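You operate a simulated robot arm through the tools that you are given. There is no shell and no other tool. Be economical: measure what you need, move in short steps, check, and stop when the job is done.

The job below is to be done with a simulated two-armed robot. You get a single attempt, and the scene is never put back.

## Task
On the top of the small-work bench, fold the purple cloth in half, so that its two short edges meet.

The check looks at the end state, three seconds after you hand in, the way a careful person would. Anything else that was tipped, shoved, dropped, spilled or broken makes it a failure. Flat cloth is picked up by pressing the open fingertips on it (5 to 10 N) and closing them slowly along it; thin cloth reads only 2 to 8 mm in the jaws.

## Robot
Two 7-joint arms with two-finger parallel grippers on one trunk, on a base that drives. Base frame: it is fixed to the floor where the robot stands at the start and does not move with it; the origin is under the middle of the robot, x ahead of it, y to its left, z up. Units: mm, rad, N and s.
The left shoulder is at the start at [70, 163, 1120], the right one opposite. Places, roughly: top of the small-work bench [600, -400, 800]. Payload 3.43 kg a hand.
The tool frame of a hand sits at the grasp point between the pads (the TCP): z along the fingers, y along the line on which they close. The tips reach 34 mm beyond it. Largest opening 128 mm; finger width 24, thickness 12; the body of the gripper, 48 by 130 mm, starts 96 mm behind the TCP.
Orientation is told as [roll, pitch, yaw] about the base's x, y, z axes, in that order, counted from this pose: with the fingers straight down and closing along the base's y, the tool's x points along the base's -x, its y along +y and its z along -z.

## Interface
- The arms move only by the tool drive_tool. It takes "left_deltas", "right_deltas" or both (then of equal length, played together; a hand with none holds still); each is a list of rows, each an object (a shift or turn left out is 0, a gripper value left out holds the last) with "angular": the turn, a rotation vector about the base's x, y, z in rad, a list of three; "linear": the shift along the base's x, y, z in m, a list of three; "hand": the finger opening in m, from 0 to 0.128. In form: [{"angular": [ax, ay, az], "linear": [dx, dy, dz], "hand": hand}, ...]. A call has 1 to 20 rows; each row shifts and turns the commanded pose from where the row before left it. Rows are played at 5 a second. More than 50 mm and 0.15 rad between two rows, or a gripper value outside its range, and nothing of the call is played. A pose out of reach is approached as far as the arm can. The call stops where the force on the tool passes 40 N (or 10 N more than at its start, if that is more) or the arm is blocked; 0.2 s more then pass. The fingers move at their own pace (about 153 mm/s each) and stop on an object; they squeeze with about 25 N. The grip force told is the motor's: it shows also when the fingers shut on nothing. Time passes only in rows, and 0.2 s behind the last, so rows that do not move let the fingers close. The reply holds the time, the measured pose of the TCP, the force on the tool along the base axes, the opening and the grip force, in the units named above and with some noise, with the torque about the TCP (base axes, N m) and any sound that the robot's microphone picked up.
- Cameras (640 x 400 px; columns grow to the right, rows downward): "scene" is now at [116.5, 38, 1328]; the picture's right is [0.48, -0.88, 0.00], its down [-0.67, -0.36, -0.65] and it looks along [0.57, 0.31, -0.76] (base axes); focal length 263 px, centre (320, 200). "left" rides on the left gripper at [76, 11, -160] in its tool frame; the picture's right is [-0.15, 0.99, 0.00], its down [-0.88, -0.13, -0.46] and it looks along [-0.45, -0.07, 0.89] (tool axes); focal length 234 px, centre (320, 200). "right" rides on the right gripper at [76, -11, -160] in its tool frame; the picture's right is [0.15, 0.99, 0.00], its down [-0.88, 0.13, -0.46] and it looks along [-0.45, 0.07, 0.89] (tool axes); focal length 234 px, centre (320, 200). There is no depth. A picture from a camera that has moved, and an enlarged one, comes with that camera's place and axes in the base frame and with its lens.
- camera(camera): a new picture of that camera. No time passes.
- slide_trunk(by): slides the trunk up (or, below 0, down) by that many mm; the arms and the scene camera ride with it, the base frame stays. It gives what a move gives, with no picture.
- steer(legs): drives the robot by 1 to 6 legs, each [ahead, left, turn to the left] in mm, mm and rad, along the robot's own axes; the way and the turn of a leg run together, so that a leg with both is an arc; at most 1500 mm and 3.142 rad a leg. The arms and the cameras ride along, it lands a little off, and it stops where it bumps. It gives what a move gives.
- aim_head(pan, tilt): turns the head with the scene camera to pan (to the left, within 1.501 rad either way) and tilt (down, from -0.506 to 1.204), counted from straight ahead of the robot. It gives what a move gives.
- close_up(camera, box): a new picture of the part [left, top, right, bottom] of that camera's present view, enlarged. No time passes.
- finish_job(): hands the job in; it is judged then, once.

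Go step by step. Nothing tells you exact positions but the pictures and the camera data: compare them with the known pose of the tool, close in by small moves and look again before you grip or let go. The budget is 120 turns and 92 pictures, counting those below and the enlarged ones. Unless the task says otherwise, let go and move clear before handing in, and close with one line.

The tools are called after "Call:" as a command line: name --argument value ..., lists and objects as JSON in quotes. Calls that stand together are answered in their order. drive_tool: Moves the arms, as the interface text tells. Its arguments: {"type":"object","properties":{"left_deltas":{"type":"array","items":{"type":"object","properties":{"angular":{"type":"array","items":{"type":"number"}},"linear":{"type":"array","items":{"type":"number"}},"hand":{"type":"number"}}}},"right_deltas":{"type":"array","items":{"type":"object","properties":{"angular":{"type":"array","items":{"type":"number"}},"linear":{"type":"array","items":{"type":"number"}},"hand":{"type":"number"}}}}},"required":[]} The other tools are called the same way: slide_trunk (by) slides the trunk up or down; steer (legs) drives the base; aim_head (pan, tilt) turns the head that bears the scene camera; camera (camera) takes a picture; close_up (camera, box) takes an enlarged picture of a part of a camera's view; finish_job () hands the job in.

At the start:

```text
clock: 0.0
left_eef_pos: [464.0, 428.1, 1021.7]
left_tcp_rot: [0.0, 0.0, 0.0]
left_contact_force: [-0.2, 0.9, -0.4]
left_moment: [-0.04, -0.02, 0.02]
left_gripper_width: 127.9
left_gripper_force: 0.0
right_eef_pos: [621.6, -38.4, 1022.2]
right_tcp_rot: [0.001, 0.001, 0.0]
right_contact_force: [0.6, -0.2, -0.4]
right_moment: [0.0, 0.0, 0.0]
right_gripper_width: 128.1
right_gripper_force: 0.1
trunk travel left (down, up): [-600.0, 340.0]
robot x, y, heading: [0.1, -0.5, 0.003]
head pan, tilt: [0.496, 0.862]
```

scene: 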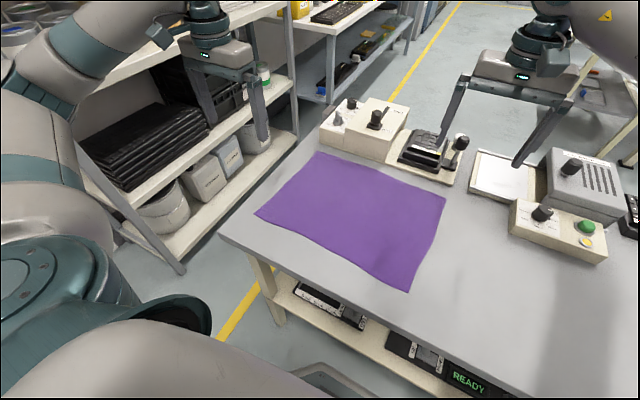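
right: 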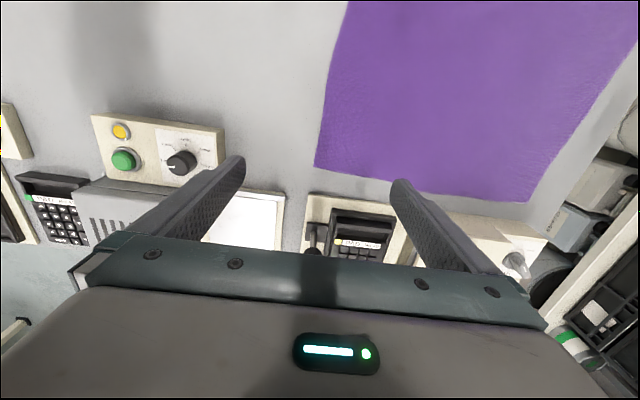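
left: 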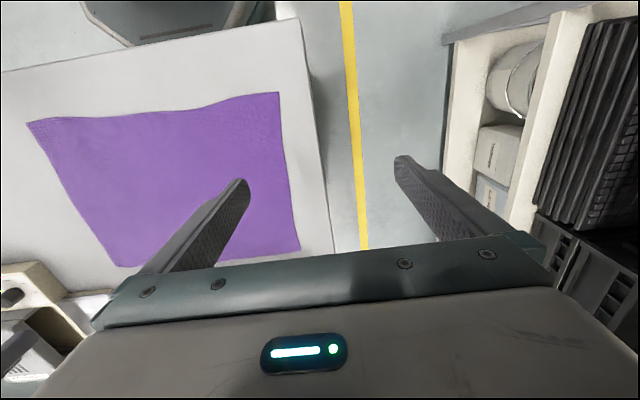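

The cloth lies at about x 385–683, y −35…365, on a top at z≈800, with its short edges running along x. I plan to pinch the right short edge (y≈−35) with the left hand near and the right hand far. I'd then carry it over by strafing the base, so first I look to the right.

Call:
aim_head --pan -0.5 --tilt 0.8

Call:
camera --camera "scene"

```text
clock: 1.3
left_eef_pos: [465.0, 428.9, 1021.8]
left_tcp_rot: [0.001, 0.0, -0.002]
left_contact_force: [0.7, 0.2, -0.5]
left_moment: [-0.01, -0.02, -0.01]
left_gripper_width: 128.0
left_gripper_force: 0.0
right_eef_pos: [622.1, -39.0, 1021.8]
right_tcp_rot: [0.0, 0.002, 0.0]
right_contact_force: [0.0, 1.3, 0.6]
right_moment: [0.02, 0.01, -0.03]
right_gripper_width: 128.0
right_gripper_force: 0.1
trunk travel left (down, up): [-600.0, 340.0]
robot x, y, heading: [-4.2, 1.2, 0.001]
head pan, tilt: [-0.499, 0.799]
```

```text
88 pictures are left
camera scene: at [119.1, -37.4, 1332.9], right [-0.48, -0.88, 0.0], down [-0.63, 0.34, -0.7], along [0.61, -0.33, -0.72], focal length 263 px, centre (320, 200)
```

scene: 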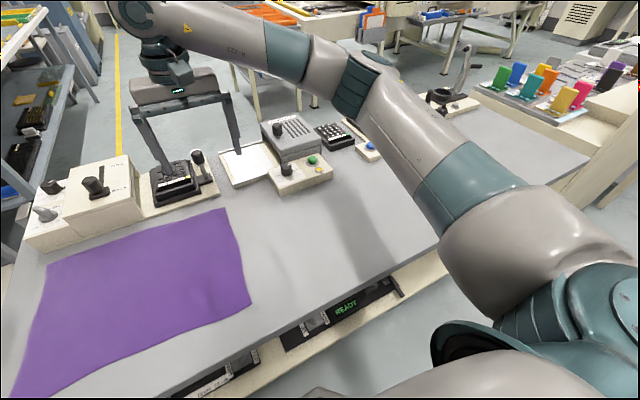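

The bench extends to the right and the floor there looks clear. I strafe right by 170 mm.

Call:
steer --legs '[[0, -170, 0]]'

Call:
aim_head --pan 0.3 --tilt 0.9

Call:
camera --camera "scene"

```text
clock: 2.7
left_eef_pos: [464.2, 259.0, 1021.4]
left_tcp_rot: [0.001, 0.0, 0.001]
left_contact_force: [0.3, -0.7, 0.1]
left_moment: [0.0, 0.01, 0.03]
left_gripper_width: 128.0
left_gripper_force: 0.0
right_eef_pos: [622.1, -209.5, 1022.1]
right_tcp_rot: [0.0, 0.0, -0.002]
right_contact_force: [0.6, 0.1, 0.3]
right_moment: [-0.01, 0.0, -0.01]
right_gripper_width: 128.3
right_gripper_force: 0.0
trunk travel left (down, up): [-600.0, 340.0]
robot x, y, heading: [2.6, -168.6, -0.002]
head pan, tilt: [-0.499, 0.799]
```

```text
clock: 3.9
left_eef_pos: [464.9, 259.1, 1021.7]
left_tcp_rot: [0.0, 0.001, -0.001]
left_contact_force: [0.5, 0.2, 0.2]
left_moment: [-0.01, 0.0, -0.02]
left_gripper_width: 128.1
left_gripper_force: 0.1
right_eef_pos: [621.1, -207.3, 1022.5]
right_tcp_rot: [0.001, -0.001, 0.0]
right_contact_force: [-0.6, 0.2, -0.1]
right_moment: [0.01, 0.01, 0.02]
right_gripper_width: 128.2
right_gripper_force: 0.1
trunk travel left (down, up): [-600.0, 340.0]
robot x, y, heading: [-3.3, -170.9, 0.001]
head pan, tilt: [0.3, 0.901]
```

```text
87 pictures are left
camera scene: at [120.3, -145.7, 1325.0], right [0.29, -0.96, 0.0], down [-0.75, -0.23, -0.62], along [0.59, 0.18, -0.78], focal length 263 px, centre (320, 200)
```

scene: 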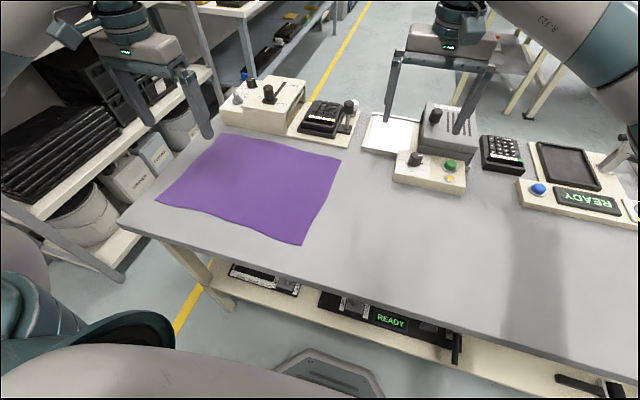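

The cloth corners are confirmed at C≈(382,−21) and B≈(681,−39). I bring both hands above the right edge, with the fingers partly closed.

Call:
drive_tool --left_deltas '[{"linear": [-0.0086, -0.036, -0.013], "hand": 0.04}, {"linear": [-0.0086, -0.036, -0.013]}, {"linear": [-0.0086, -0.036, -0.013]}, {"linear": [-0.0086, -0.036, -0.013]}, {"linear": [-0.0086, -0.036, -0.013]}, {"linear": [-0.0086, -0.036, -0.013]}, {"linear": [-0.0086, -0.036, -0.013]}, {}]' --right_deltas '[{"linear": [0.0048, 0.0286, -0.013], "hand": 0.04}, {"linear": [0.0048, 0.0286, -0.013]}, {"linear": [0.0048, 0.0286, -0.013]}, {"linear": [0.0048, 0.0286, -0.013]}, {"linear": [0.0048, 0.0286, -0.013]}, {"linear": [0.0048, 0.0286, -0.013]}, {"linear": [0.0048, 0.0286, -0.013]}, {}]'

Call:
camera --camera "left"

Call:
camera --camera "right"

Call:
camera --camera "scene"

```text
clock: 5.7
left_eef_pos: [405.9, 8.5, 931.0]
left_tcp_rot: [0.0, -0.001, -0.001]
left_contact_force: [0.4, 0.0, -0.1]
left_moment: [-0.02, -0.01, 0.0]
left_gripper_width: 40.1
left_gripper_force: 0.1
right_eef_pos: [654.4, -9.5, 932.2]
right_tcp_rot: [0.001, 0.001, 0.001]
right_contact_force: [-0.1, 0.2, -0.3]
right_moment: [-0.01, -0.01, 0.01]
right_gripper_width: 40.1
right_gripper_force: 0.1
trunk travel left (down, up): [-600.0, 340.0]
robot x, y, heading: [-1.7, -165.7, 0.001]
head pan, tilt: [0.3, 0.901]
```

```text
86 pictures are left
camera left: at [328.5, 20.8, 1089.9], right [0.15, 0.99, 0.0], down [0.88, -0.13, 0.46], along [0.45, -0.07, -0.89], focal length 234 px, centre (320, 200)
```

left: 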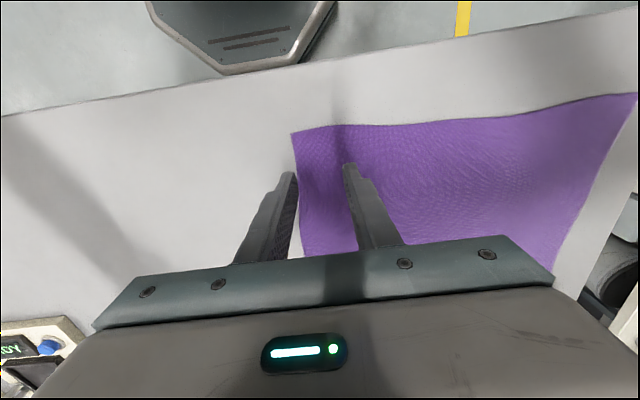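

```text
85 pictures are left
camera right: at [578.4, -21.4, 1093.5], right [-0.15, 0.99, 0.0], down [0.88, 0.13, 0.46], along [0.45, 0.07, -0.89], focal length 234 px, centre (320, 200)
```

right: 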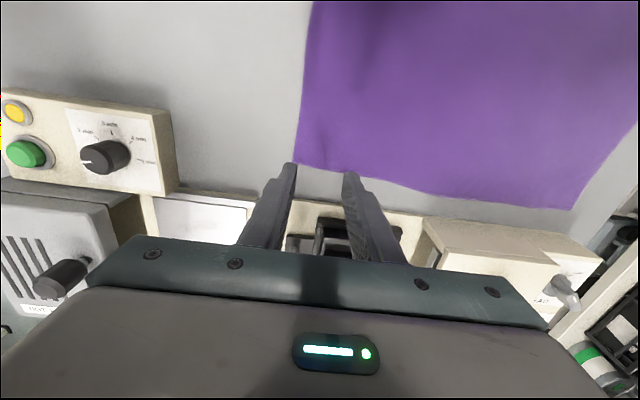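

```text
84 pictures are left
camera scene: at [119.9, -145.7, 1325.1], right [0.29, -0.96, 0.0], down [-0.75, -0.23, -0.62], along [0.59, 0.18, -0.78], focal length 263 px, centre (320, 200)
```

scene: 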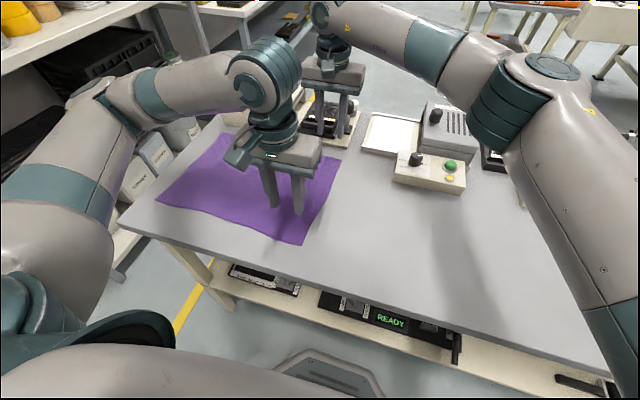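

Both hands are over the edge. The left sits with its outer finger just inside, and the right needs about 7 mm more inward. I descend to 12 mm above the bench.

Call:
drive_tool --left_deltas '[{"linear": [0, 0.001, -0.025]}, {"linear": [0, 0.0, -0.025]}, {"linear": [0, 0, -0.02]}, {"linear": [0, 0, -0.015]}, {}]' --right_deltas '[{"linear": [0, 0.004, -0.025]}, {"linear": [0, 0.004, -0.025]}, {"linear": [0, 0, -0.02]}, {"linear": [0, 0, -0.016]}, {}]'

Call:
camera --camera "left"

Call:
camera --camera "right"

```text
clock: 6.8
left_eef_pos: [404.0, 11.1, 844.7]
left_tcp_rot: [0.0, 0.0, 0.001]
left_contact_force: [0.9, 0.0, -0.6]
left_moment: [-0.03, 0.0, -0.02]
left_gripper_width: 39.9
left_gripper_force: 0.0
right_eef_pos: [653.9, 1.0, 846.8]
right_tcp_rot: [0.001, 0.0, -0.001]
right_contact_force: [-0.3, 0.2, 0.4]
right_moment: [0.02, 0.01, -0.02]
right_gripper_width: 40.0
right_gripper_force: 0.0
trunk travel left (down, up): [-600.0, 340.0]
robot x, y, heading: [-2.4, -168.6, -0.006]
head pan, tilt: [0.3, 0.901]
```

```text
83 pictures are left
camera left: at [327.8, 22.0, 1003.9], right [0.15, 0.99, 0.0], down [0.88, -0.13, 0.46], along [0.45, -0.07, -0.89], focal length 234 px, centre (320, 200)
```

left: 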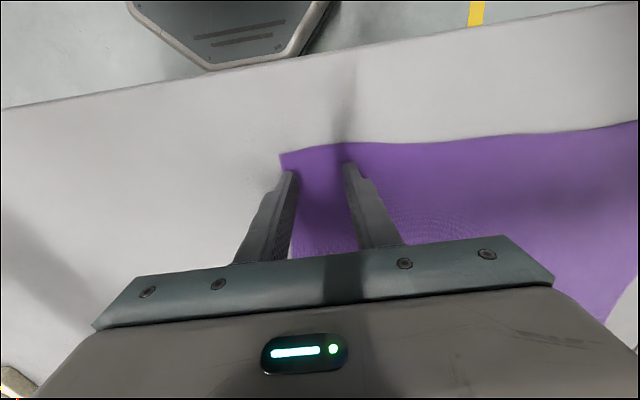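

```text
82 pictures are left
camera right: at [578.0, -9.6, 1007.5], right [-0.15, 0.99, 0.0], down [0.88, 0.13, 0.46], along [0.45, 0.07, -0.89], focal length 234 px, centre (320, 200)
```

right: 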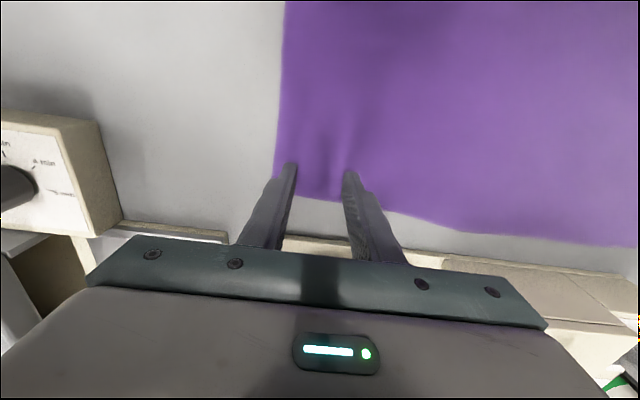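

The fingertips sit just inside the edge near both corners. I lower gently while watching the force.

Call:
drive_tool --left_deltas '[{"linear": [0, 0, -0.002]}, {"linear": [0, 0, -0.002]}, {"linear": [0, 0, -0.002]}, {"linear": [0, 0, -0.002]}, {}]' --right_deltas '[{"linear": [0, 0, -0.002]}, {"linear": [0, 0, -0.002]}, {"linear": [0, 0, -0.002]}, {"linear": [0, 0, -0.003]}, {}]'

```text
clock: 8.1
left_eef_pos: [404.3, 9.1, 837.1]
left_tcp_rot: [0.0, 0.002, 0.0]
left_contact_force: [0.6, -0.5, 0.5]
left_moment: [-0.02, 0.01, -0.03]
left_gripper_width: 39.8
left_gripper_force: 0.0
right_eef_pos: [654.5, 1.3, 837.1]
right_tcp_rot: [0.0, 0.0, 0.001]
right_contact_force: [0.8, -0.6, -0.4]
right_moment: [-0.02, 0.0, -0.02]
right_gripper_width: 39.9
right_gripper_force: 0.0
trunk travel left (down, up): [-600.0, 340.0]
robot x, y, heading: [-1.2, -169.2, -0.0]
head pan, tilt: [0.3, 0.901]
```

Call:
drive_tool --left_deltas '[{"linear": [0, 0, -0.001]}, {"linear": [0, 0, -0.001]}, {"linear": [0, 0, -0.001]}, {}]' --right_deltas '[{"linear": [0, 0, -0.001]}, {"linear": [0, 0, -0.001]}, {"linear": [0, 0, -0.001]}, {}]'

```text
clock: 9.1
left_eef_pos: [403.0, 10.0, 834.9]
left_tcp_rot: [0.001, -0.003, 0.001]
left_contact_force: [3.5, 2.3, 22.7]
left_moment: [0.21, -0.02, -0.03]
left_gripper_width: 40.1
left_gripper_force: 0.0
right_eef_pos: [654.7, 0.4, 835.4]
right_tcp_rot: [0.001, -0.001, -0.001]
right_contact_force: [1.0, 1.3, 4.4]
right_moment: [-0.01, -0.03, 0.01]
right_gripper_width: 39.7
right_gripper_force: 0.1
trunk travel left (down, up): [-600.0, 340.0]
robot x, y, heading: [1.5, -166.0, -0.005]
head pan, tilt: [0.3, 0.901]
```

Both hands touch; the left presses too hard (23 N) and the right at 4.4 N. I trim both.

Call:
drive_tool --left_deltas '[{"linear": [0, 0, -0.0]}, {"linear": [0, 0, 0.0012]}, {}]' --right_deltas '[{"linear": [0, 0, -0.0002]}, {}, {}]'

```text
clock: 9.8
left_eef_pos: [402.9, 8.5, 836.0]
left_tcp_rot: [-0.001, 0.001, 0.0]
left_contact_force: [3.6, -0.1, 8.5]
left_moment: [0.02, -0.1, 0.0]
left_gripper_width: 40.2
left_gripper_force: 0.0
right_eef_pos: [654.3, -0.1, 835.1]
right_tcp_rot: [0.001, -0.001, 0.001]
right_contact_force: [-1.6, 2.5, 14.8]
right_moment: [-0.08, 0.03, 0.0]
right_gripper_width: 39.6
right_gripper_force: 0.0
trunk travel left (down, up): [-600.0, 340.0]
robot x, y, heading: [0.2, -167.9, -0.004]
head pan, tilt: [0.3, 0.901]
```

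Left at 8.5 N is good; I ease the right by 0.5 mm and close both slowly.

Call:
drive_tool --left_deltas '[{}, {"hand": 0.037}, {"hand": 0.034}, {"hand": 0.031}, {"hand": 0.028}, {"hand": 0.025}, {"hand": 0.022}, {"hand": 0.019}, {"hand": 0.016}, {"hand": 0.013}, {"hand": 0.01}, {"hand": 0.008}, {"hand": 0.006}, {"hand": 0.004}, {"hand": 0.002}, {"hand": 0.0}, {}]' --right_deltas '[{"linear": [0, 0, 0.0005]}, {"hand": 0.037}, {"hand": 0.034}, {"hand": 0.031}, {"hand": 0.028}, {"hand": 0.025}, {"hand": 0.022}, {"hand": 0.019}, {"hand": 0.016}, {"hand": 0.013}, {"hand": 0.01}, {"hand": 0.008}, {"hand": 0.006}, {"hand": 0.004}, {"hand": 0.002}, {"hand": 0.0}, {}]'

Call:
camera --camera "left"

Call:
camera --camera "right"

```text
clock: 13.4
left_eef_pos: [403.3, 8.8, 836.3]
left_tcp_rot: [0.0, -0.001, 0.0]
left_contact_force: [1.1, -0.9, 1.2]
left_moment: [0.01, -0.06, 0.0]
left_gripper_width: 2.6
left_gripper_force: 25.2
right_eef_pos: [654.6, -0.5, 835.4]
right_tcp_rot: [0.001, -0.001, -0.001]
right_contact_force: [-1.2, 0.0, 17.5]
right_moment: [-0.02, 0.01, 0.02]
right_gripper_width: 2.6
right_gripper_force: 25.0
trunk travel left (down, up): [-600.0, 340.0]
robot x, y, heading: [-2.9, -168.9, -0.002]
head pan, tilt: [0.3, 0.901]
```

```text
81 pictures are left
camera left: at [326.2, 20.9, 995.1], right [0.15, 0.99, 0.0], down [0.88, -0.13, 0.46], along [0.45, -0.07, -0.89], focal length 234 px, centre (320, 200)
```

left: 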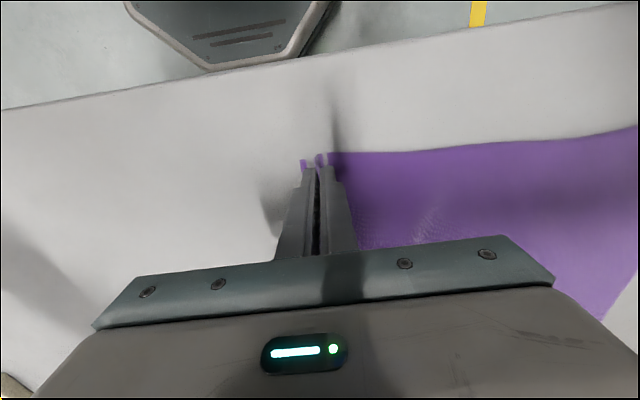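

```text
80 pictures are left
camera right: at [578.2, -11.7, 996.4], right [-0.15, 0.99, 0.0], down [0.88, 0.13, 0.46], along [0.45, 0.07, -0.89], focal length 234 px, centre (320, 200)
```

right: 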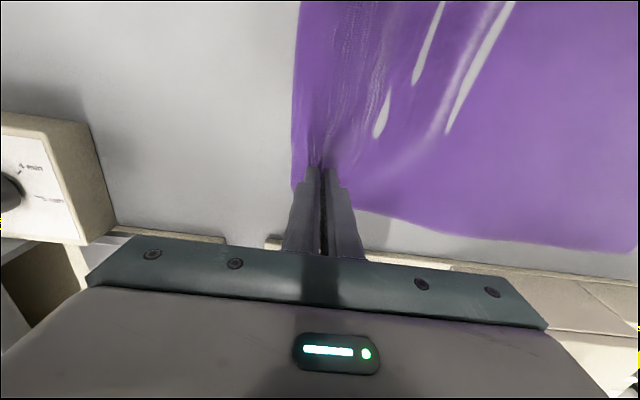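

Both hands read 2.6 mm, so cloth is in the jaws. I lift slightly along an arc and check.

Call:
drive_tool --left_deltas '[{"linear": [0, 0.0, 0.01]}, {"linear": [0, 0.004, 0.015]}, {"linear": [0, 0.006, 0.02]}, {}]' --right_deltas '[{"linear": [0, 0.0, 0.01]}, {"linear": [0, 0.004, 0.015]}, {"linear": [0, 0.006, 0.02]}, {}]'

Call:
camera --camera "scene"

Call:
camera --camera "right"

Call:
camera --camera "left"

```text
clock: 14.4
left_eef_pos: [406.1, 19.7, 880.0]
left_tcp_rot: [0.0, 0.001, 0.0]
left_contact_force: [1.2, 0.3, -0.2]
left_moment: [-0.03, 0.0, -0.04]
left_gripper_width: 2.6
left_gripper_force: 25.4
right_eef_pos: [655.7, 9.1, 879.3]
right_tcp_rot: [-0.001, -0.001, -0.001]
right_contact_force: [-0.4, 0.0, 0.0]
right_moment: [0.0, 0.02, -0.02]
right_gripper_width: 2.4
right_gripper_force: 25.1
trunk travel left (down, up): [-600.0, 340.0]
robot x, y, heading: [1.7, -170.2, -0.004]
head pan, tilt: [0.3, 0.901]
```

```text
79 pictures are left
camera scene: at [120.6, -145.7, 1325.0], right [0.29, -0.96, 0.0], down [-0.75, -0.23, -0.62], along [0.59, 0.18, -0.78], focal length 263 px, centre (320, 200)
```

scene: 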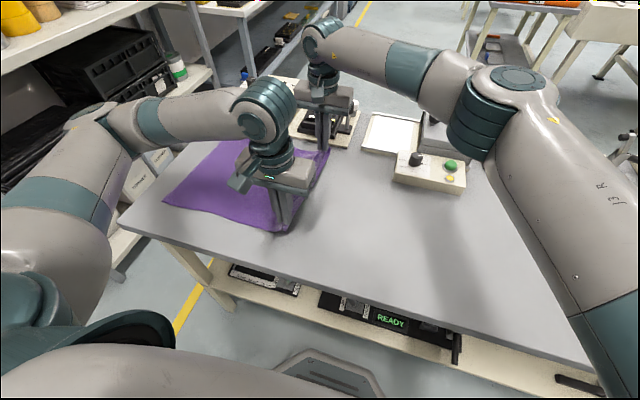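

```text
78 pictures are left
camera right: at [580.2, -1.8, 1040.2], right [-0.15, 0.99, 0.0], down [0.88, 0.13, 0.46], along [0.45, 0.07, -0.89], focal length 234 px, centre (320, 200)
```

right: 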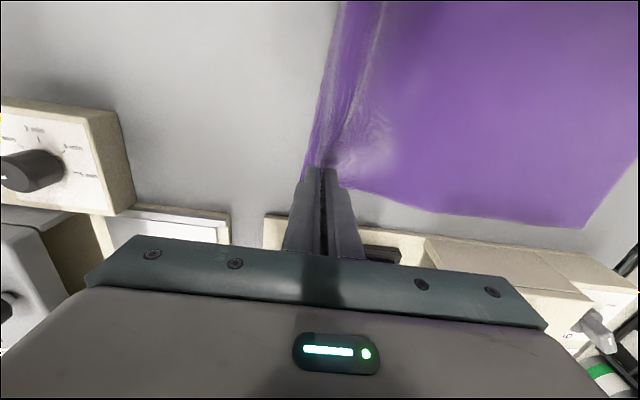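

```text
77 pictures are left
camera left: at [329.4, 31.5, 1039.7], right [0.15, 0.99, 0.0], down [0.88, -0.13, 0.45], along [0.45, -0.07, -0.89], focal length 234 px, centre (320, 200)
```

left: 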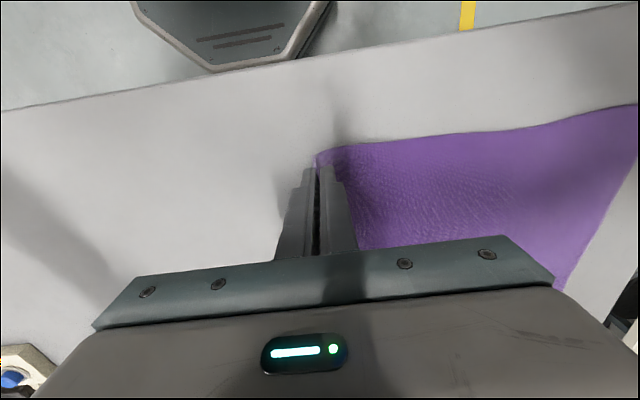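

Both corners are held. I carry on lifting along the arc to about y 80, tips 120 mm above the bench, and then check how the free edge lies.

Call:
drive_tool --left_deltas '[{"linear": [0, 0.01, 0.015]}, {"linear": [0, 0.01, 0.015]}, {"linear": [0, 0.01, 0.015]}, {"linear": [0, 0.01, 0.015]}, {"linear": [0, 0.01, 0.015]}, {"linear": [0, 0.01, 0.0]}, {}]' --right_deltas '[{"linear": [0, 0.01, 0.015]}, {"linear": [0, 0.01, 0.015]}, {"linear": [0, 0.01, 0.015]}, {"linear": [0, 0.01, 0.015]}, {"linear": [0, 0.01, 0.015]}, {"linear": [0, 0.01, 0.0]}, {}]'

Call:
aim_head --pan 0.5 --tilt 0.85

Call:
camera --camera "scene"

Call:
camera --camera "left"

Call:
camera --camera "right"

```text
clock: 16.1
left_eef_pos: [404.8, 77.7, 955.4]
left_tcp_rot: [0.001, 0.0, -0.001]
left_contact_force: [1.2, 0.9, -0.8]
left_moment: [-0.01, -0.03, -0.01]
left_gripper_width: 2.3
left_gripper_force: 24.8
right_eef_pos: [655.4, 58.1, 954.0]
right_tcp_rot: [-0.001, 0.0, -0.001]
right_contact_force: [-1.8, -0.3, -0.3]
right_moment: [0.0, 0.01, -0.04]
right_gripper_width: 2.4
right_gripper_force: 24.4
right hand out of reach, approached as far as the arm can: row 6
trunk travel left (down, up): [-600.0, 340.0]
robot x, y, heading: [-0.8, -170.2, -0.002]
head pan, tilt: [0.3, 0.901]
```

```text
clock: 16.8
left_eef_pos: [404.8, 78.7, 955.3]
left_tcp_rot: [0.001, 0.0, 0.0]
left_contact_force: [-0.3, -0.2, -0.2]
left_moment: [-0.02, -0.02, -0.02]
left_gripper_width: 2.8
left_gripper_force: 24.8
right_eef_pos: [655.7, 57.5, 954.8]
right_tcp_rot: [-0.001, 0.0, -0.001]
right_contact_force: [-1.5, -0.4, 0.1]
right_moment: [-0.02, 0.03, -0.05]
right_gripper_width: 2.4
right_gripper_force: 25.3
trunk travel left (down, up): [-600.0, 340.0]
robot x, y, heading: [-1.1, -170.1, -0.001]
head pan, tilt: [0.499, 0.85]
```

```text
76 pictures are left
camera scene: at [116.9, -130.3, 1328.9], right [0.48, -0.88, 0.0], down [-0.66, -0.36, -0.66], along [0.58, 0.31, -0.75], focal length 263 px, centre (320, 200)
```

scene: 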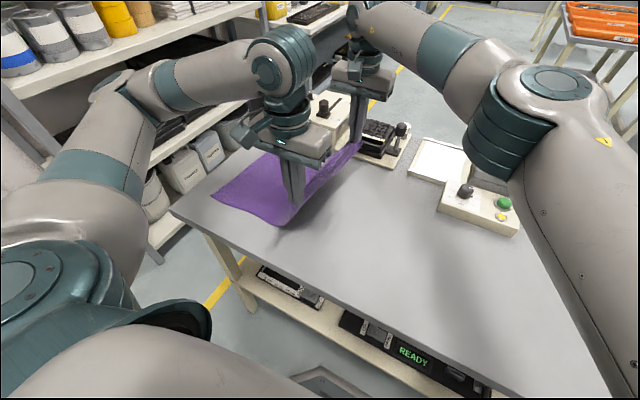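

```text
75 pictures are left
camera left: at [328.7, 90.7, 1114.8], right [0.15, 0.99, 0.0], down [0.88, -0.13, 0.46], along [0.45, -0.07, -0.89], focal length 234 px, centre (320, 200)
```

left: 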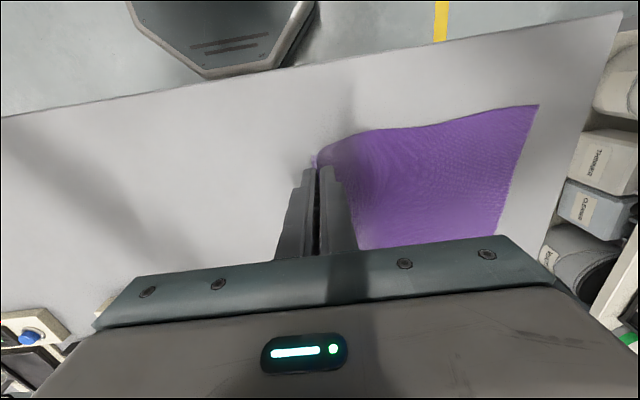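

```text
74 pictures are left
camera right: at [579.8, 46.3, 1115.7], right [-0.15, 0.99, 0.0], down [0.88, 0.13, 0.46], along [0.45, 0.07, -0.89], focal length 234 px, centre (320, 200)
```

right: 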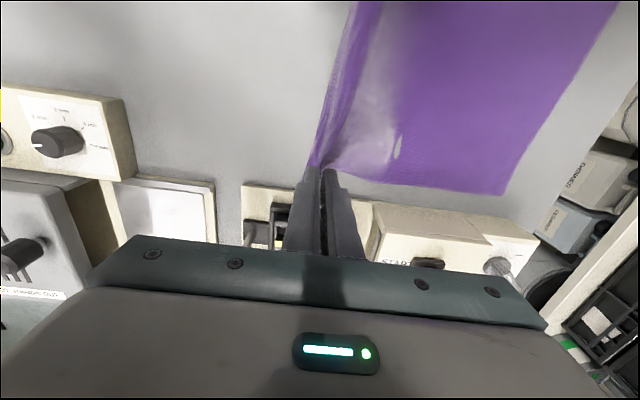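

Both corners are up; the free edge slid only slightly, with D now at about (395,356) and A at about (687,341). I strafe the base left by 220 mm to carry the edge across.

Call:
steer --legs '[[0, 110, 0], [0, 110, 0]]'

Call:
camera --camera "scene"

Call:
camera --camera "left"

Call:
camera --camera "right"

```text
clock: 18.8
left_eef_pos: [404.1, 299.1, 955.1]
left_tcp_rot: [-0.001, -0.001, 0.001]
left_contact_force: [0.9, 0.6, -0.2]
left_moment: [0.0, 0.0, -0.02]
left_gripper_width: 2.6
left_gripper_force: 25.1
right_eef_pos: [654.3, 279.3, 954.3]
right_tcp_rot: [0.0, 0.0, 0.0]
right_contact_force: [-1.0, 0.2, 0.2]
right_moment: [-0.07, 0.05, 0.0]
right_gripper_width: 2.4
right_gripper_force: 24.8
trunk travel left (down, up): [-600.0, 340.0]
robot x, y, heading: [-1.8, 50.6, -0.0]
head pan, tilt: [0.499, 0.85]
```

```text
73 pictures are left
camera scene: at [116.3, 89.9, 1328.9], right [0.48, -0.88, 0.0], down [-0.66, -0.36, -0.66], along [0.58, 0.32, -0.75], focal length 263 px, centre (320, 200)
```

scene: 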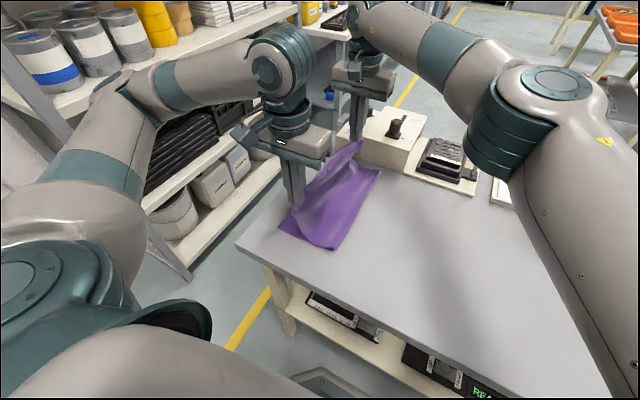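

```text
72 pictures are left
camera left: at [327.6, 311.3, 1114.9], right [0.14, 0.99, 0.0], down [0.88, -0.13, 0.46], along [0.45, -0.07, -0.89], focal length 234 px, centre (320, 200)
```

left: 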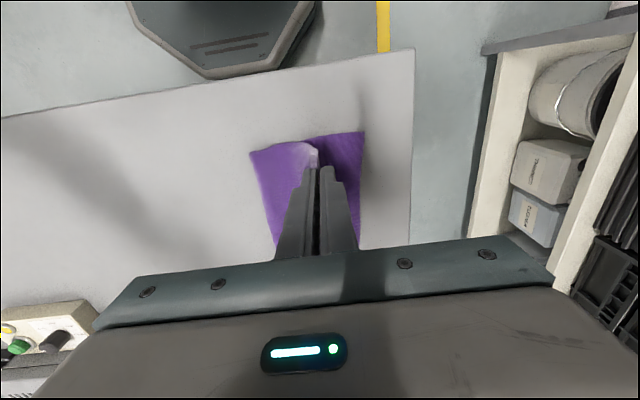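

```text
71 pictures are left
camera right: at [578.8, 267.6, 1115.8], right [-0.15, 0.99, 0.0], down [0.88, 0.13, 0.46], along [0.45, 0.07, -0.89], focal length 234 px, centre (320, 200)
```

right: 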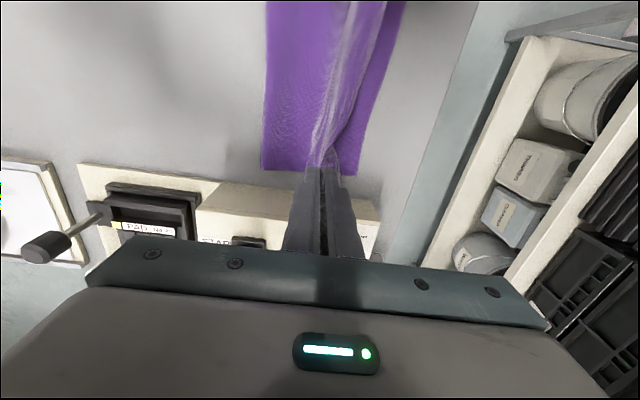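

The top layer is nearly over the lower one. I look closely at how the hem sits in the jaws before lowering.

Call:
close_up --camera "left" --box '[230, 110, 390, 210]'

Call:
close_up --camera "scene" --box '[250, 120, 410, 260]'

Call:
close_up --camera "right" --box '[240, 80, 400, 200]'

```text
4.00 times, centred on (310, 160) of left
camera zoom: at [327.6, 311.3, 1114.9], right [0.14, 0.99, 0.0], down [0.88, -0.13, 0.46], along [0.45, -0.07, -0.89], focal length 937 px, centre (360, 360)
```

zoom: 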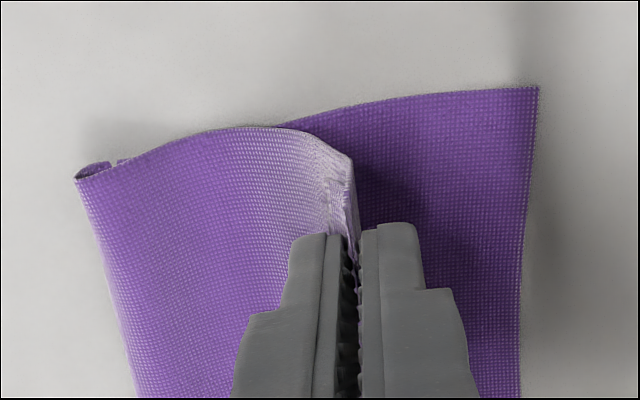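

```text
2.86 times, centred on (330, 190) of scene
camera zoom: at [116.3, 89.9, 1328.9], right [0.48, -0.88, 0.0], down [-0.66, -0.36, -0.66], along [0.58, 0.32, -0.75], focal length 752 px, centre (291, 229)
```

zoom: 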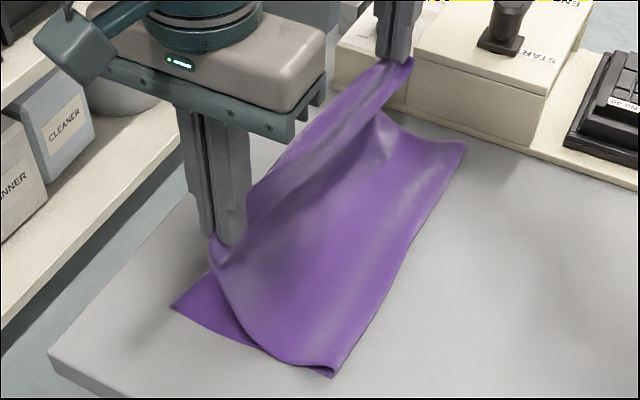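

```text
3.33 times, centred on (320, 140) of right
camera zoom: at [578.8, 267.6, 1115.8], right [-0.15, 0.99, 0.0], down [0.88, 0.13, 0.46], along [0.45, 0.07, -0.89], focal length 781 px, centre (320, 400)
```

zoom: 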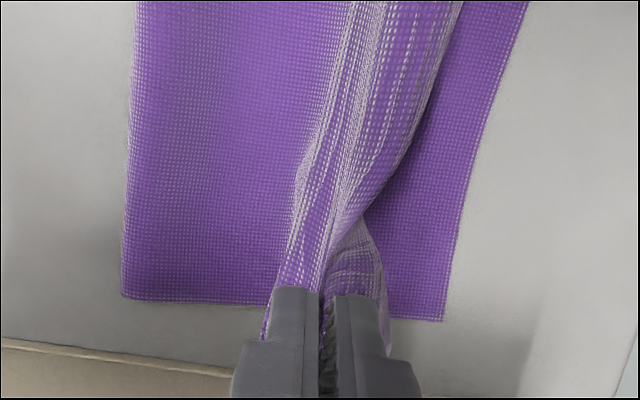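

The left corner is held cleanly and the right has a small twist. I lower the tips to about 40 mm above the bench, then finish the travel with the base.

Call:
drive_tool --left_deltas '[{"linear": [0, 0, -0.02]}, {"linear": [0, 0, -0.02]}, {"linear": [0, 0, -0.02]}, {"linear": [0, 0, -0.02]}, {}]' --right_deltas '[{"linear": [0, -0.005, -0.02]}, {"linear": [0, 0, -0.02]}, {"linear": [0, 0, -0.02]}, {"linear": [0, 0, -0.02]}, {}]'

Call:
steer --legs '[[0, 28, 0]]'

Call:
camera --camera "left"

Call:
camera --camera "right"

Call:
close_up --camera "scene" --box '[250, 120, 410, 260]'

```text
clock: 20.0
left_eef_pos: [403.1, 298.0, 874.4]
left_tcp_rot: [0.0, 0.001, 0.002]
left_contact_force: [0.6, -0.5, -0.2]
left_moment: [0.02, -0.06, -0.03]
left_gripper_width: 2.7
left_gripper_force: 24.9
right_eef_pos: [654.9, 275.1, 874.8]
right_tcp_rot: [0.002, -0.001, 0.001]
right_contact_force: [-1.5, 0.2, -0.1]
right_moment: [0.02, 0.05, 0.0]
right_gripper_width: 2.4
right_gripper_force: 24.7
trunk travel left (down, up): [-600.0, 340.0]
robot x, y, heading: [1.0, 49.8, 0.003]
head pan, tilt: [0.499, 0.85]
```

```text
clock: 20.8
left_eef_pos: [403.6, 324.2, 874.0]
left_tcp_rot: [-0.001, 0.001, 0.0]
left_contact_force: [1.1, -0.3, 0.2]
left_moment: [-0.01, -0.06, -0.04]
left_gripper_width: 2.5
left_gripper_force: 24.5
right_eef_pos: [654.8, 300.5, 875.3]
right_tcp_rot: [0.001, -0.001, 0.0]
right_contact_force: [-1.5, 0.0, -0.4]
right_moment: [-0.01, 0.03, -0.03]
right_gripper_width: 2.3
right_gripper_force: 24.4
trunk travel left (down, up): [-600.0, 340.0]
robot x, y, heading: [2.2, 75.8, 0.002]
head pan, tilt: [0.499, 0.85]
```

```text
67 pictures are left
camera left: at [327.5, 335.2, 1033.6], right [0.15, 0.99, 0.0], down [0.88, -0.13, 0.46], along [0.45, -0.07, -0.89], focal length 234 px, centre (320, 200)
```

left: 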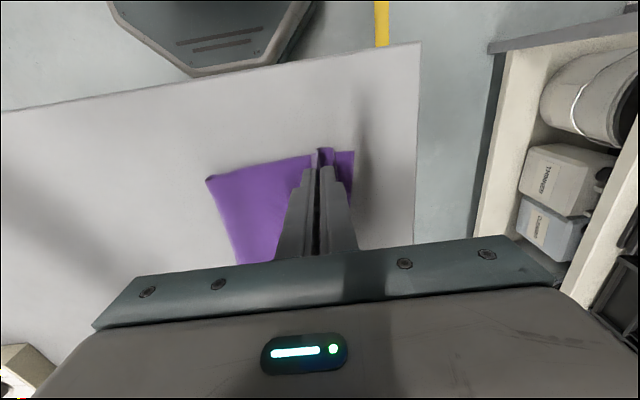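

```text
66 pictures are left
camera right: at [579.4, 288.8, 1035.4], right [-0.15, 0.99, 0.0], down [0.88, 0.13, 0.46], along [0.45, 0.07, -0.89], focal length 234 px, centre (320, 200)
```

right: 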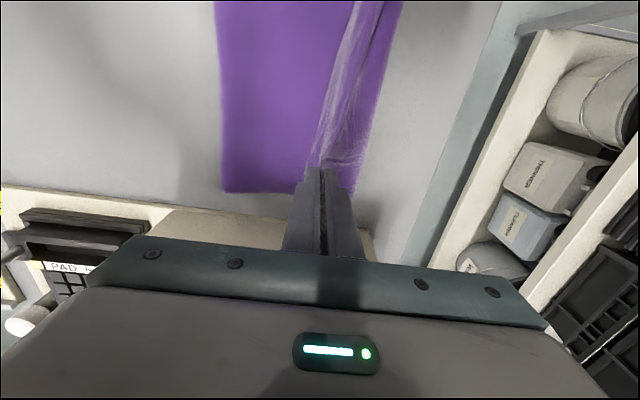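

```text
2.86 times, centred on (330, 190) of scene
camera zoom: at [116.4, 115.4, 1329.0], right [0.48, -0.88, 0.0], down [-0.66, -0.36, -0.66], along [0.58, 0.32, -0.75], focal length 752 px, centre (291, 229)
```

zoom: 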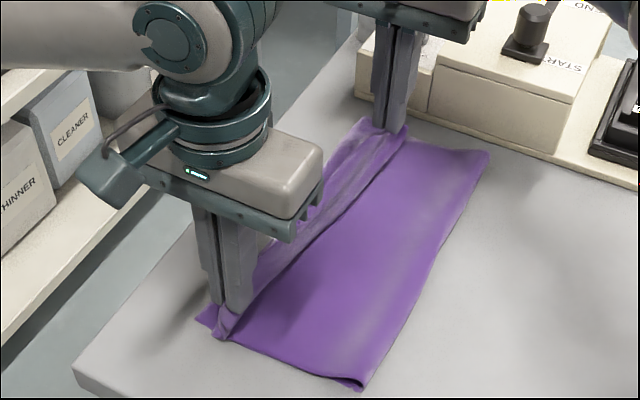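

The edge is nearly in place. I lower the hands to just above the lower layer, moving a little further left.

Call:
drive_tool --left_deltas '[{"linear": [0, 0.004, -0.012]}, {"linear": [0, 0.004, -0.012]}, {"linear": [0, 0.002, -0.008]}, {}]' --right_deltas '[{"linear": [0, 0.004, -0.012]}, {"linear": [0, 0.004, -0.012]}, {"linear": [0, 0.002, -0.008]}, {}]'

Call:
close_up --camera "scene" --box '[250, 120, 410, 260]'

Call:
close_up --camera "left" --box '[190, 100, 430, 260]'

Call:
close_up --camera "right" --box '[190, 50, 430, 210]'

```text
clock: 21.8
left_eef_pos: [403.8, 334.4, 840.5]
left_tcp_rot: [0.001, -0.001, 0.001]
left_contact_force: [4.6, -0.5, -0.4]
left_moment: [0.01, -0.15, -0.05]
left_gripper_width: 2.6
left_gripper_force: 25.4
right_eef_pos: [657.0, 304.1, 841.7]
right_tcp_rot: [0.004, 0.002, 0.0]
right_contact_force: [-4.4, 1.5, 1.0]
right_moment: [0.01, 0.17, -0.05]
right_gripper_width: 2.8
right_gripper_force: 24.7
right hand out of reach, approached as far as the arm can: row 3
trunk travel left (down, up): [-600.0, 340.0]
robot x, y, heading: [1.6, 79.1, -0.001]
head pan, tilt: [0.499, 0.85]
```

```text
2.86 times, centred on (330, 190) of scene
camera zoom: at [115.8, 116.2, 1329.0], right [0.48, -0.88, 0.0], down [-0.66, -0.36, -0.66], along [0.58, 0.32, -0.75], focal length 752 px, centre (291, 229)
```

zoom: 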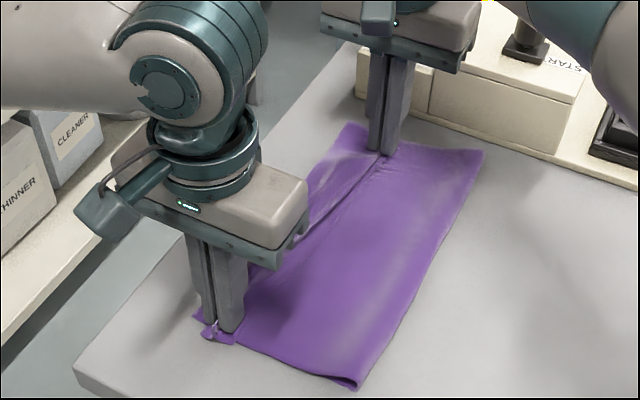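

```text
2.50 times, centred on (310, 180) of left
camera zoom: at [326.5, 345.6, 999.8], right [0.15, 0.99, 0.0], down [0.88, -0.13, 0.46], along [0.45, -0.07, -0.89], focal length 585 px, centre (345, 250)
```

zoom: 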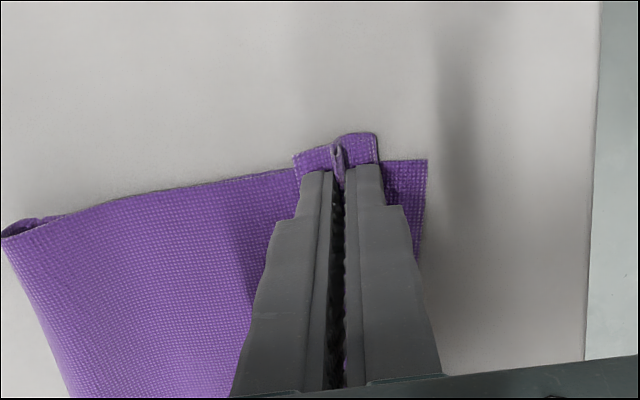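

```text
2.50 times, centred on (310, 130) of right
camera zoom: at [581.9, 293.0, 1003.0], right [-0.15, 0.99, 0.0], down [0.88, 0.13, 0.46], along [0.45, 0.07, -0.89], focal length 585 px, centre (345, 375)
```

zoom: 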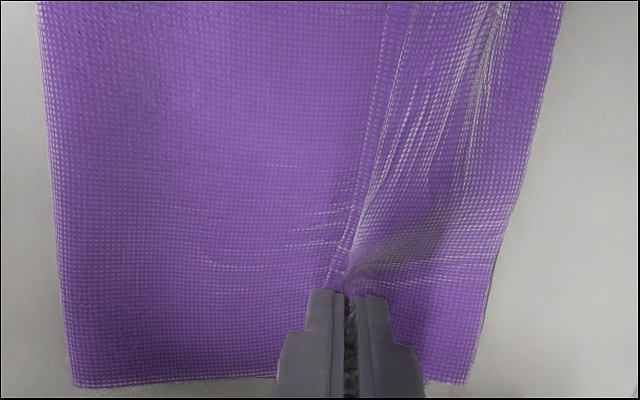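

The hem sits turned back in the jaws as a small ridge on top. I open gently to see how it falls, then rise clear.

Call:
drive_tool --left_deltas '[{"hand": 0.006}, {"hand": 0.012}, {"hand": 0.018}, {}, {"linear": [0, 0, 0.015]}, {"linear": [0, 0, 0.03]}, {"linear": [0, 0, 0.04]}, {"linear": [0, 0, 0.04]}, {}]' --right_deltas '[{"hand": 0.006}, {"hand": 0.012}, {"hand": 0.018}, {}, {"linear": [0, 0, 0.015]}, {"linear": [0, -0.01, 0.03]}, {"linear": [0, -0.02, 0.04]}, {"linear": [0, -0.02, 0.04]}, {}]'

Call:
camera --camera "left"

Call:
close_up --camera "scene" --box '[250, 120, 410, 260]'

Call:
camera --camera "right"

```text
clock: 23.8
left_eef_pos: [402.7, 334.7, 966.0]
left_tcp_rot: [-0.003, 0.0, 0.003]
left_contact_force: [0.6, 0.4, -0.3]
left_moment: [-0.02, 0.05, 0.05]
left_gripper_width: 17.9
left_gripper_force: 0.1
right_eef_pos: [660.4, 254.9, 967.3]
right_tcp_rot: [0.0, 0.001, 0.0]
right_contact_force: [-0.5, 0.2, 0.1]
right_moment: [-0.02, 0.03, -0.01]
right_gripper_width: 18.1
right_gripper_force: 0.2
trunk travel left (down, up): [-600.0, 340.0]
robot x, y, heading: [-3.2, 77.9, -0.002]
head pan, tilt: [0.499, 0.85]
```

```text
61 pictures are left
camera left: at [326.0, 346.4, 1125.2], right [0.15, 0.99, 0.0], down [0.88, -0.13, 0.46], along [0.45, -0.07, -0.89], focal length 234 px, centre (320, 200)
```

left: 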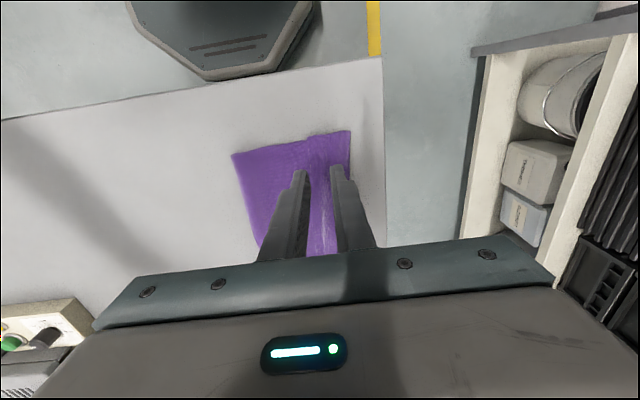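

```text
2.86 times, centred on (330, 190) of scene
camera zoom: at [117.0, 117.3, 1328.8], right [0.48, -0.88, 0.0], down [-0.66, -0.36, -0.66], along [0.58, 0.32, -0.75], focal length 752 px, centre (291, 229)
```

zoom: 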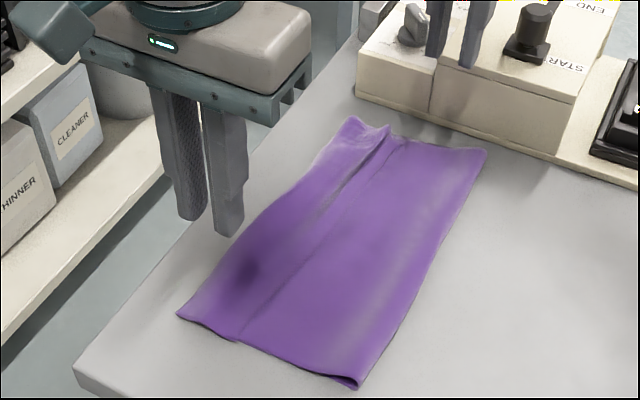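

```text
59 pictures are left
camera right: at [585.1, 243.0, 1127.7], right [-0.15, 0.99, 0.0], down [0.88, 0.13, 0.46], along [0.45, 0.07, -0.89], focal length 234 px, centre (320, 200)
```

right: 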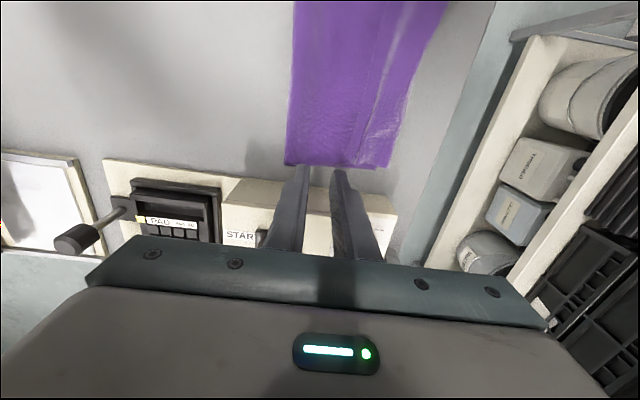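

It's folded, but the hem is turned back on top (a flap ~55 mm wide) and the crease lies too far left (y≈205). I'll re-pick the true edge, so I look at it in more detail.

Call:
close_up --camera "scene" --box '[285, 150, 375, 260]'

Call:
close_up --camera "scene" --box '[320, 140, 400, 200]'

```text
3.64 times, centred on (330, 205) of scene
camera zoom: at [117.0, 117.3, 1328.8], right [0.48, -0.88, 0.0], down [-0.66, -0.36, -0.66], along [0.58, 0.32, -0.75], focal length 957 px, centre (284, 182)
```

zoom: 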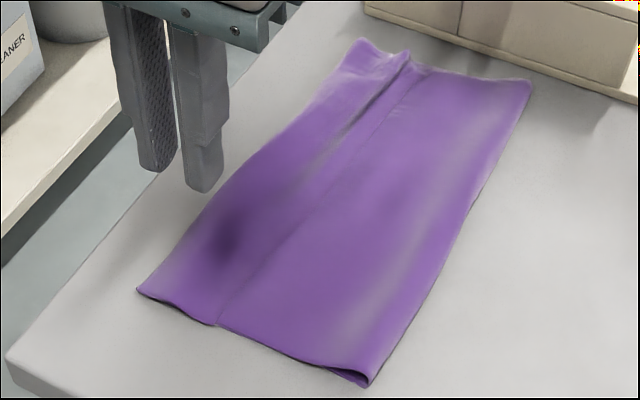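

```text
6.67 times, centred on (360, 170) of scene
camera zoom: at [117.0, 117.3, 1328.8], right [0.48, -0.88, 0.0], down [-0.66, -0.36, -0.66], along [0.58, 0.32, -0.75], focal length 1755 px, centre (53, 400)
```

zoom: 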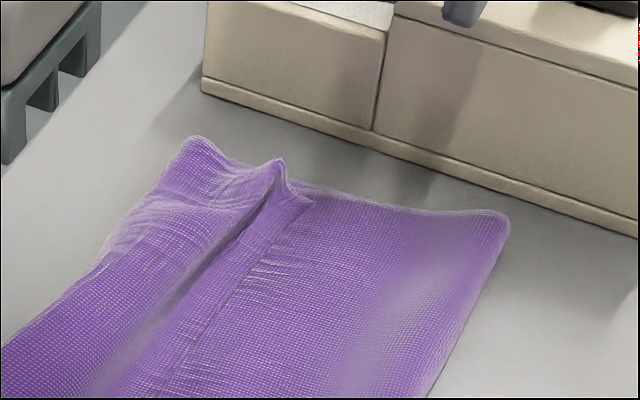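

The flap's free edge (the cloth's true short edge) runs from about (400,321) to (689,301). I shift the base left 35 mm and set both hands over that edge with a small opening.

Call:
steer --legs '[[0, 35, 0]]'

Call:
drive_tool --left_deltas '[{"linear": [0, -0.016, -0.02], "hand": 0.014}, {"linear": [0, -0.016, -0.02]}, {"linear": [0.002, 0, -0.02]}, {"linear": [0, 0, -0.01]}, {}]' --right_deltas '[{"linear": [0, 0.014, -0.02], "hand": 0.014}, {"linear": [0, 0.014, -0.02]}, {"linear": [-0.005, 0, -0.02]}, {"linear": [0, 0, -0.01]}, {}]'

Call:
camera --camera "left"

Call:
camera --camera "right"

```text
clock: 24.6
left_eef_pos: [402.3, 366.0, 966.3]
left_tcp_rot: [0.001, -0.001, 0.0]
left_contact_force: [0.5, -0.3, 0.3]
left_moment: [-0.02, 0.0, 0.0]
left_gripper_width: 17.9
left_gripper_force: 0.2
right_eef_pos: [660.9, 286.5, 967.3]
right_tcp_rot: [0.002, 0.0, 0.0]
right_contact_force: [-0.3, 0.5, 1.2]
right_moment: [0.04, -0.02, -0.02]
right_gripper_width: 17.8
right_gripper_force: 0.0
trunk travel left (down, up): [-600.0, 340.0]
robot x, y, heading: [-1.2, 112.0, 0.005]
head pan, tilt: [0.499, 0.85]
```

```text
clock: 25.8
left_eef_pos: [406.5, 334.3, 895.6]
left_tcp_rot: [0.001, -0.001, 0.0]
left_contact_force: [-0.9, 0.1, -0.2]
left_moment: [0.0, 0.03, 0.01]
left_gripper_width: 14.1
left_gripper_force: 0.0
right_eef_pos: [656.2, 313.4, 897.9]
right_tcp_rot: [-0.001, -0.002, 0.001]
right_contact_force: [-1.2, 0.0, -0.2]
right_moment: [0.02, 0.0, 0.02]
right_gripper_width: 14.0
right_gripper_force: 0.1
trunk travel left (down, up): [-600.0, 340.0]
robot x, y, heading: [2.4, 110.9, 0.001]
head pan, tilt: [0.499, 0.85]
```

```text
56 pictures are left
camera left: at [329.2, 346.3, 1055.6], right [0.15, 0.99, 0.0], down [0.88, -0.13, 0.46], along [0.45, -0.07, -0.89], focal length 234 px, centre (320, 200)
```

left: 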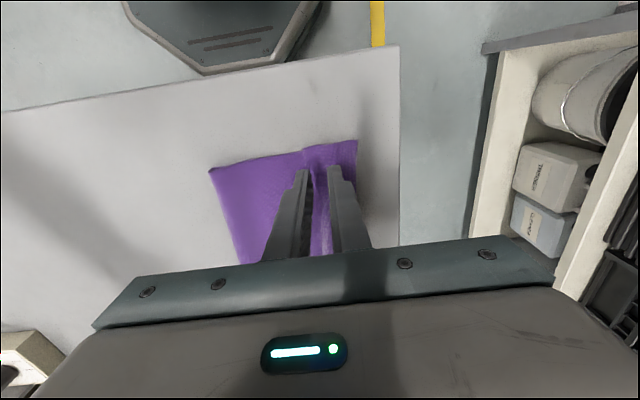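

```text
55 pictures are left
camera right: at [580.6, 302.8, 1058.8], right [-0.15, 0.99, 0.0], down [0.88, 0.13, 0.46], along [0.45, 0.07, -0.89], focal length 234 px, centre (320, 200)
```

right: 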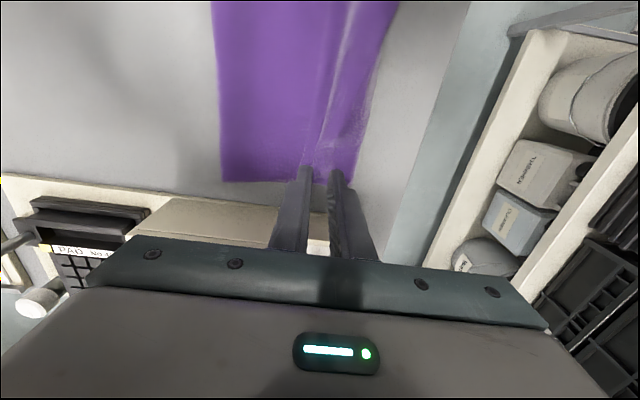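

Call:
close_up --camera "right" --box '[210, 40, 410, 200]'

Call:
close_up --camera "left" --box '[200, 110, 400, 260]'

```text
2.50 times, centred on (310, 120) of right
camera zoom: at [580.6, 302.8, 1058.8], right [-0.15, 0.99, 0.0], down [0.88, 0.13, 0.46], along [0.45, 0.07, -0.89], focal length 585 px, centre (345, 400)
```

zoom: 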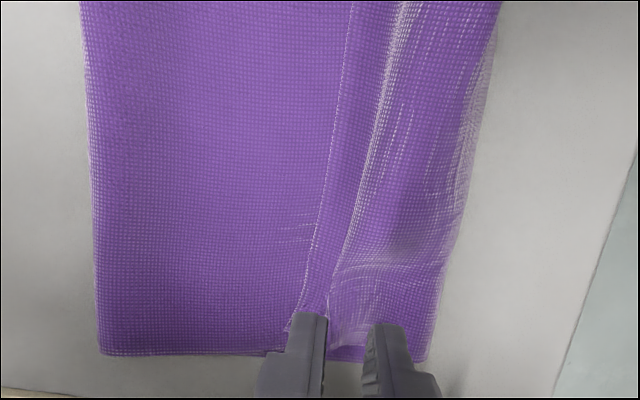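

```text
2.67 times, centred on (300, 185) of left
camera zoom: at [329.2, 346.3, 1055.6], right [0.15, 0.99, 0.0], down [0.88, -0.13, 0.46], along [0.45, -0.07, -0.89], focal length 624 px, centre (373, 240)
```

zoom: 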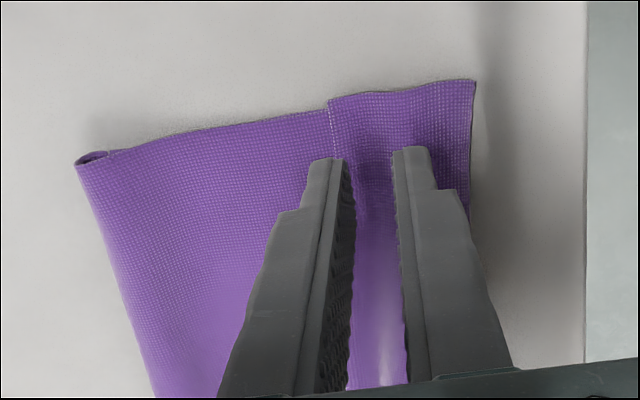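

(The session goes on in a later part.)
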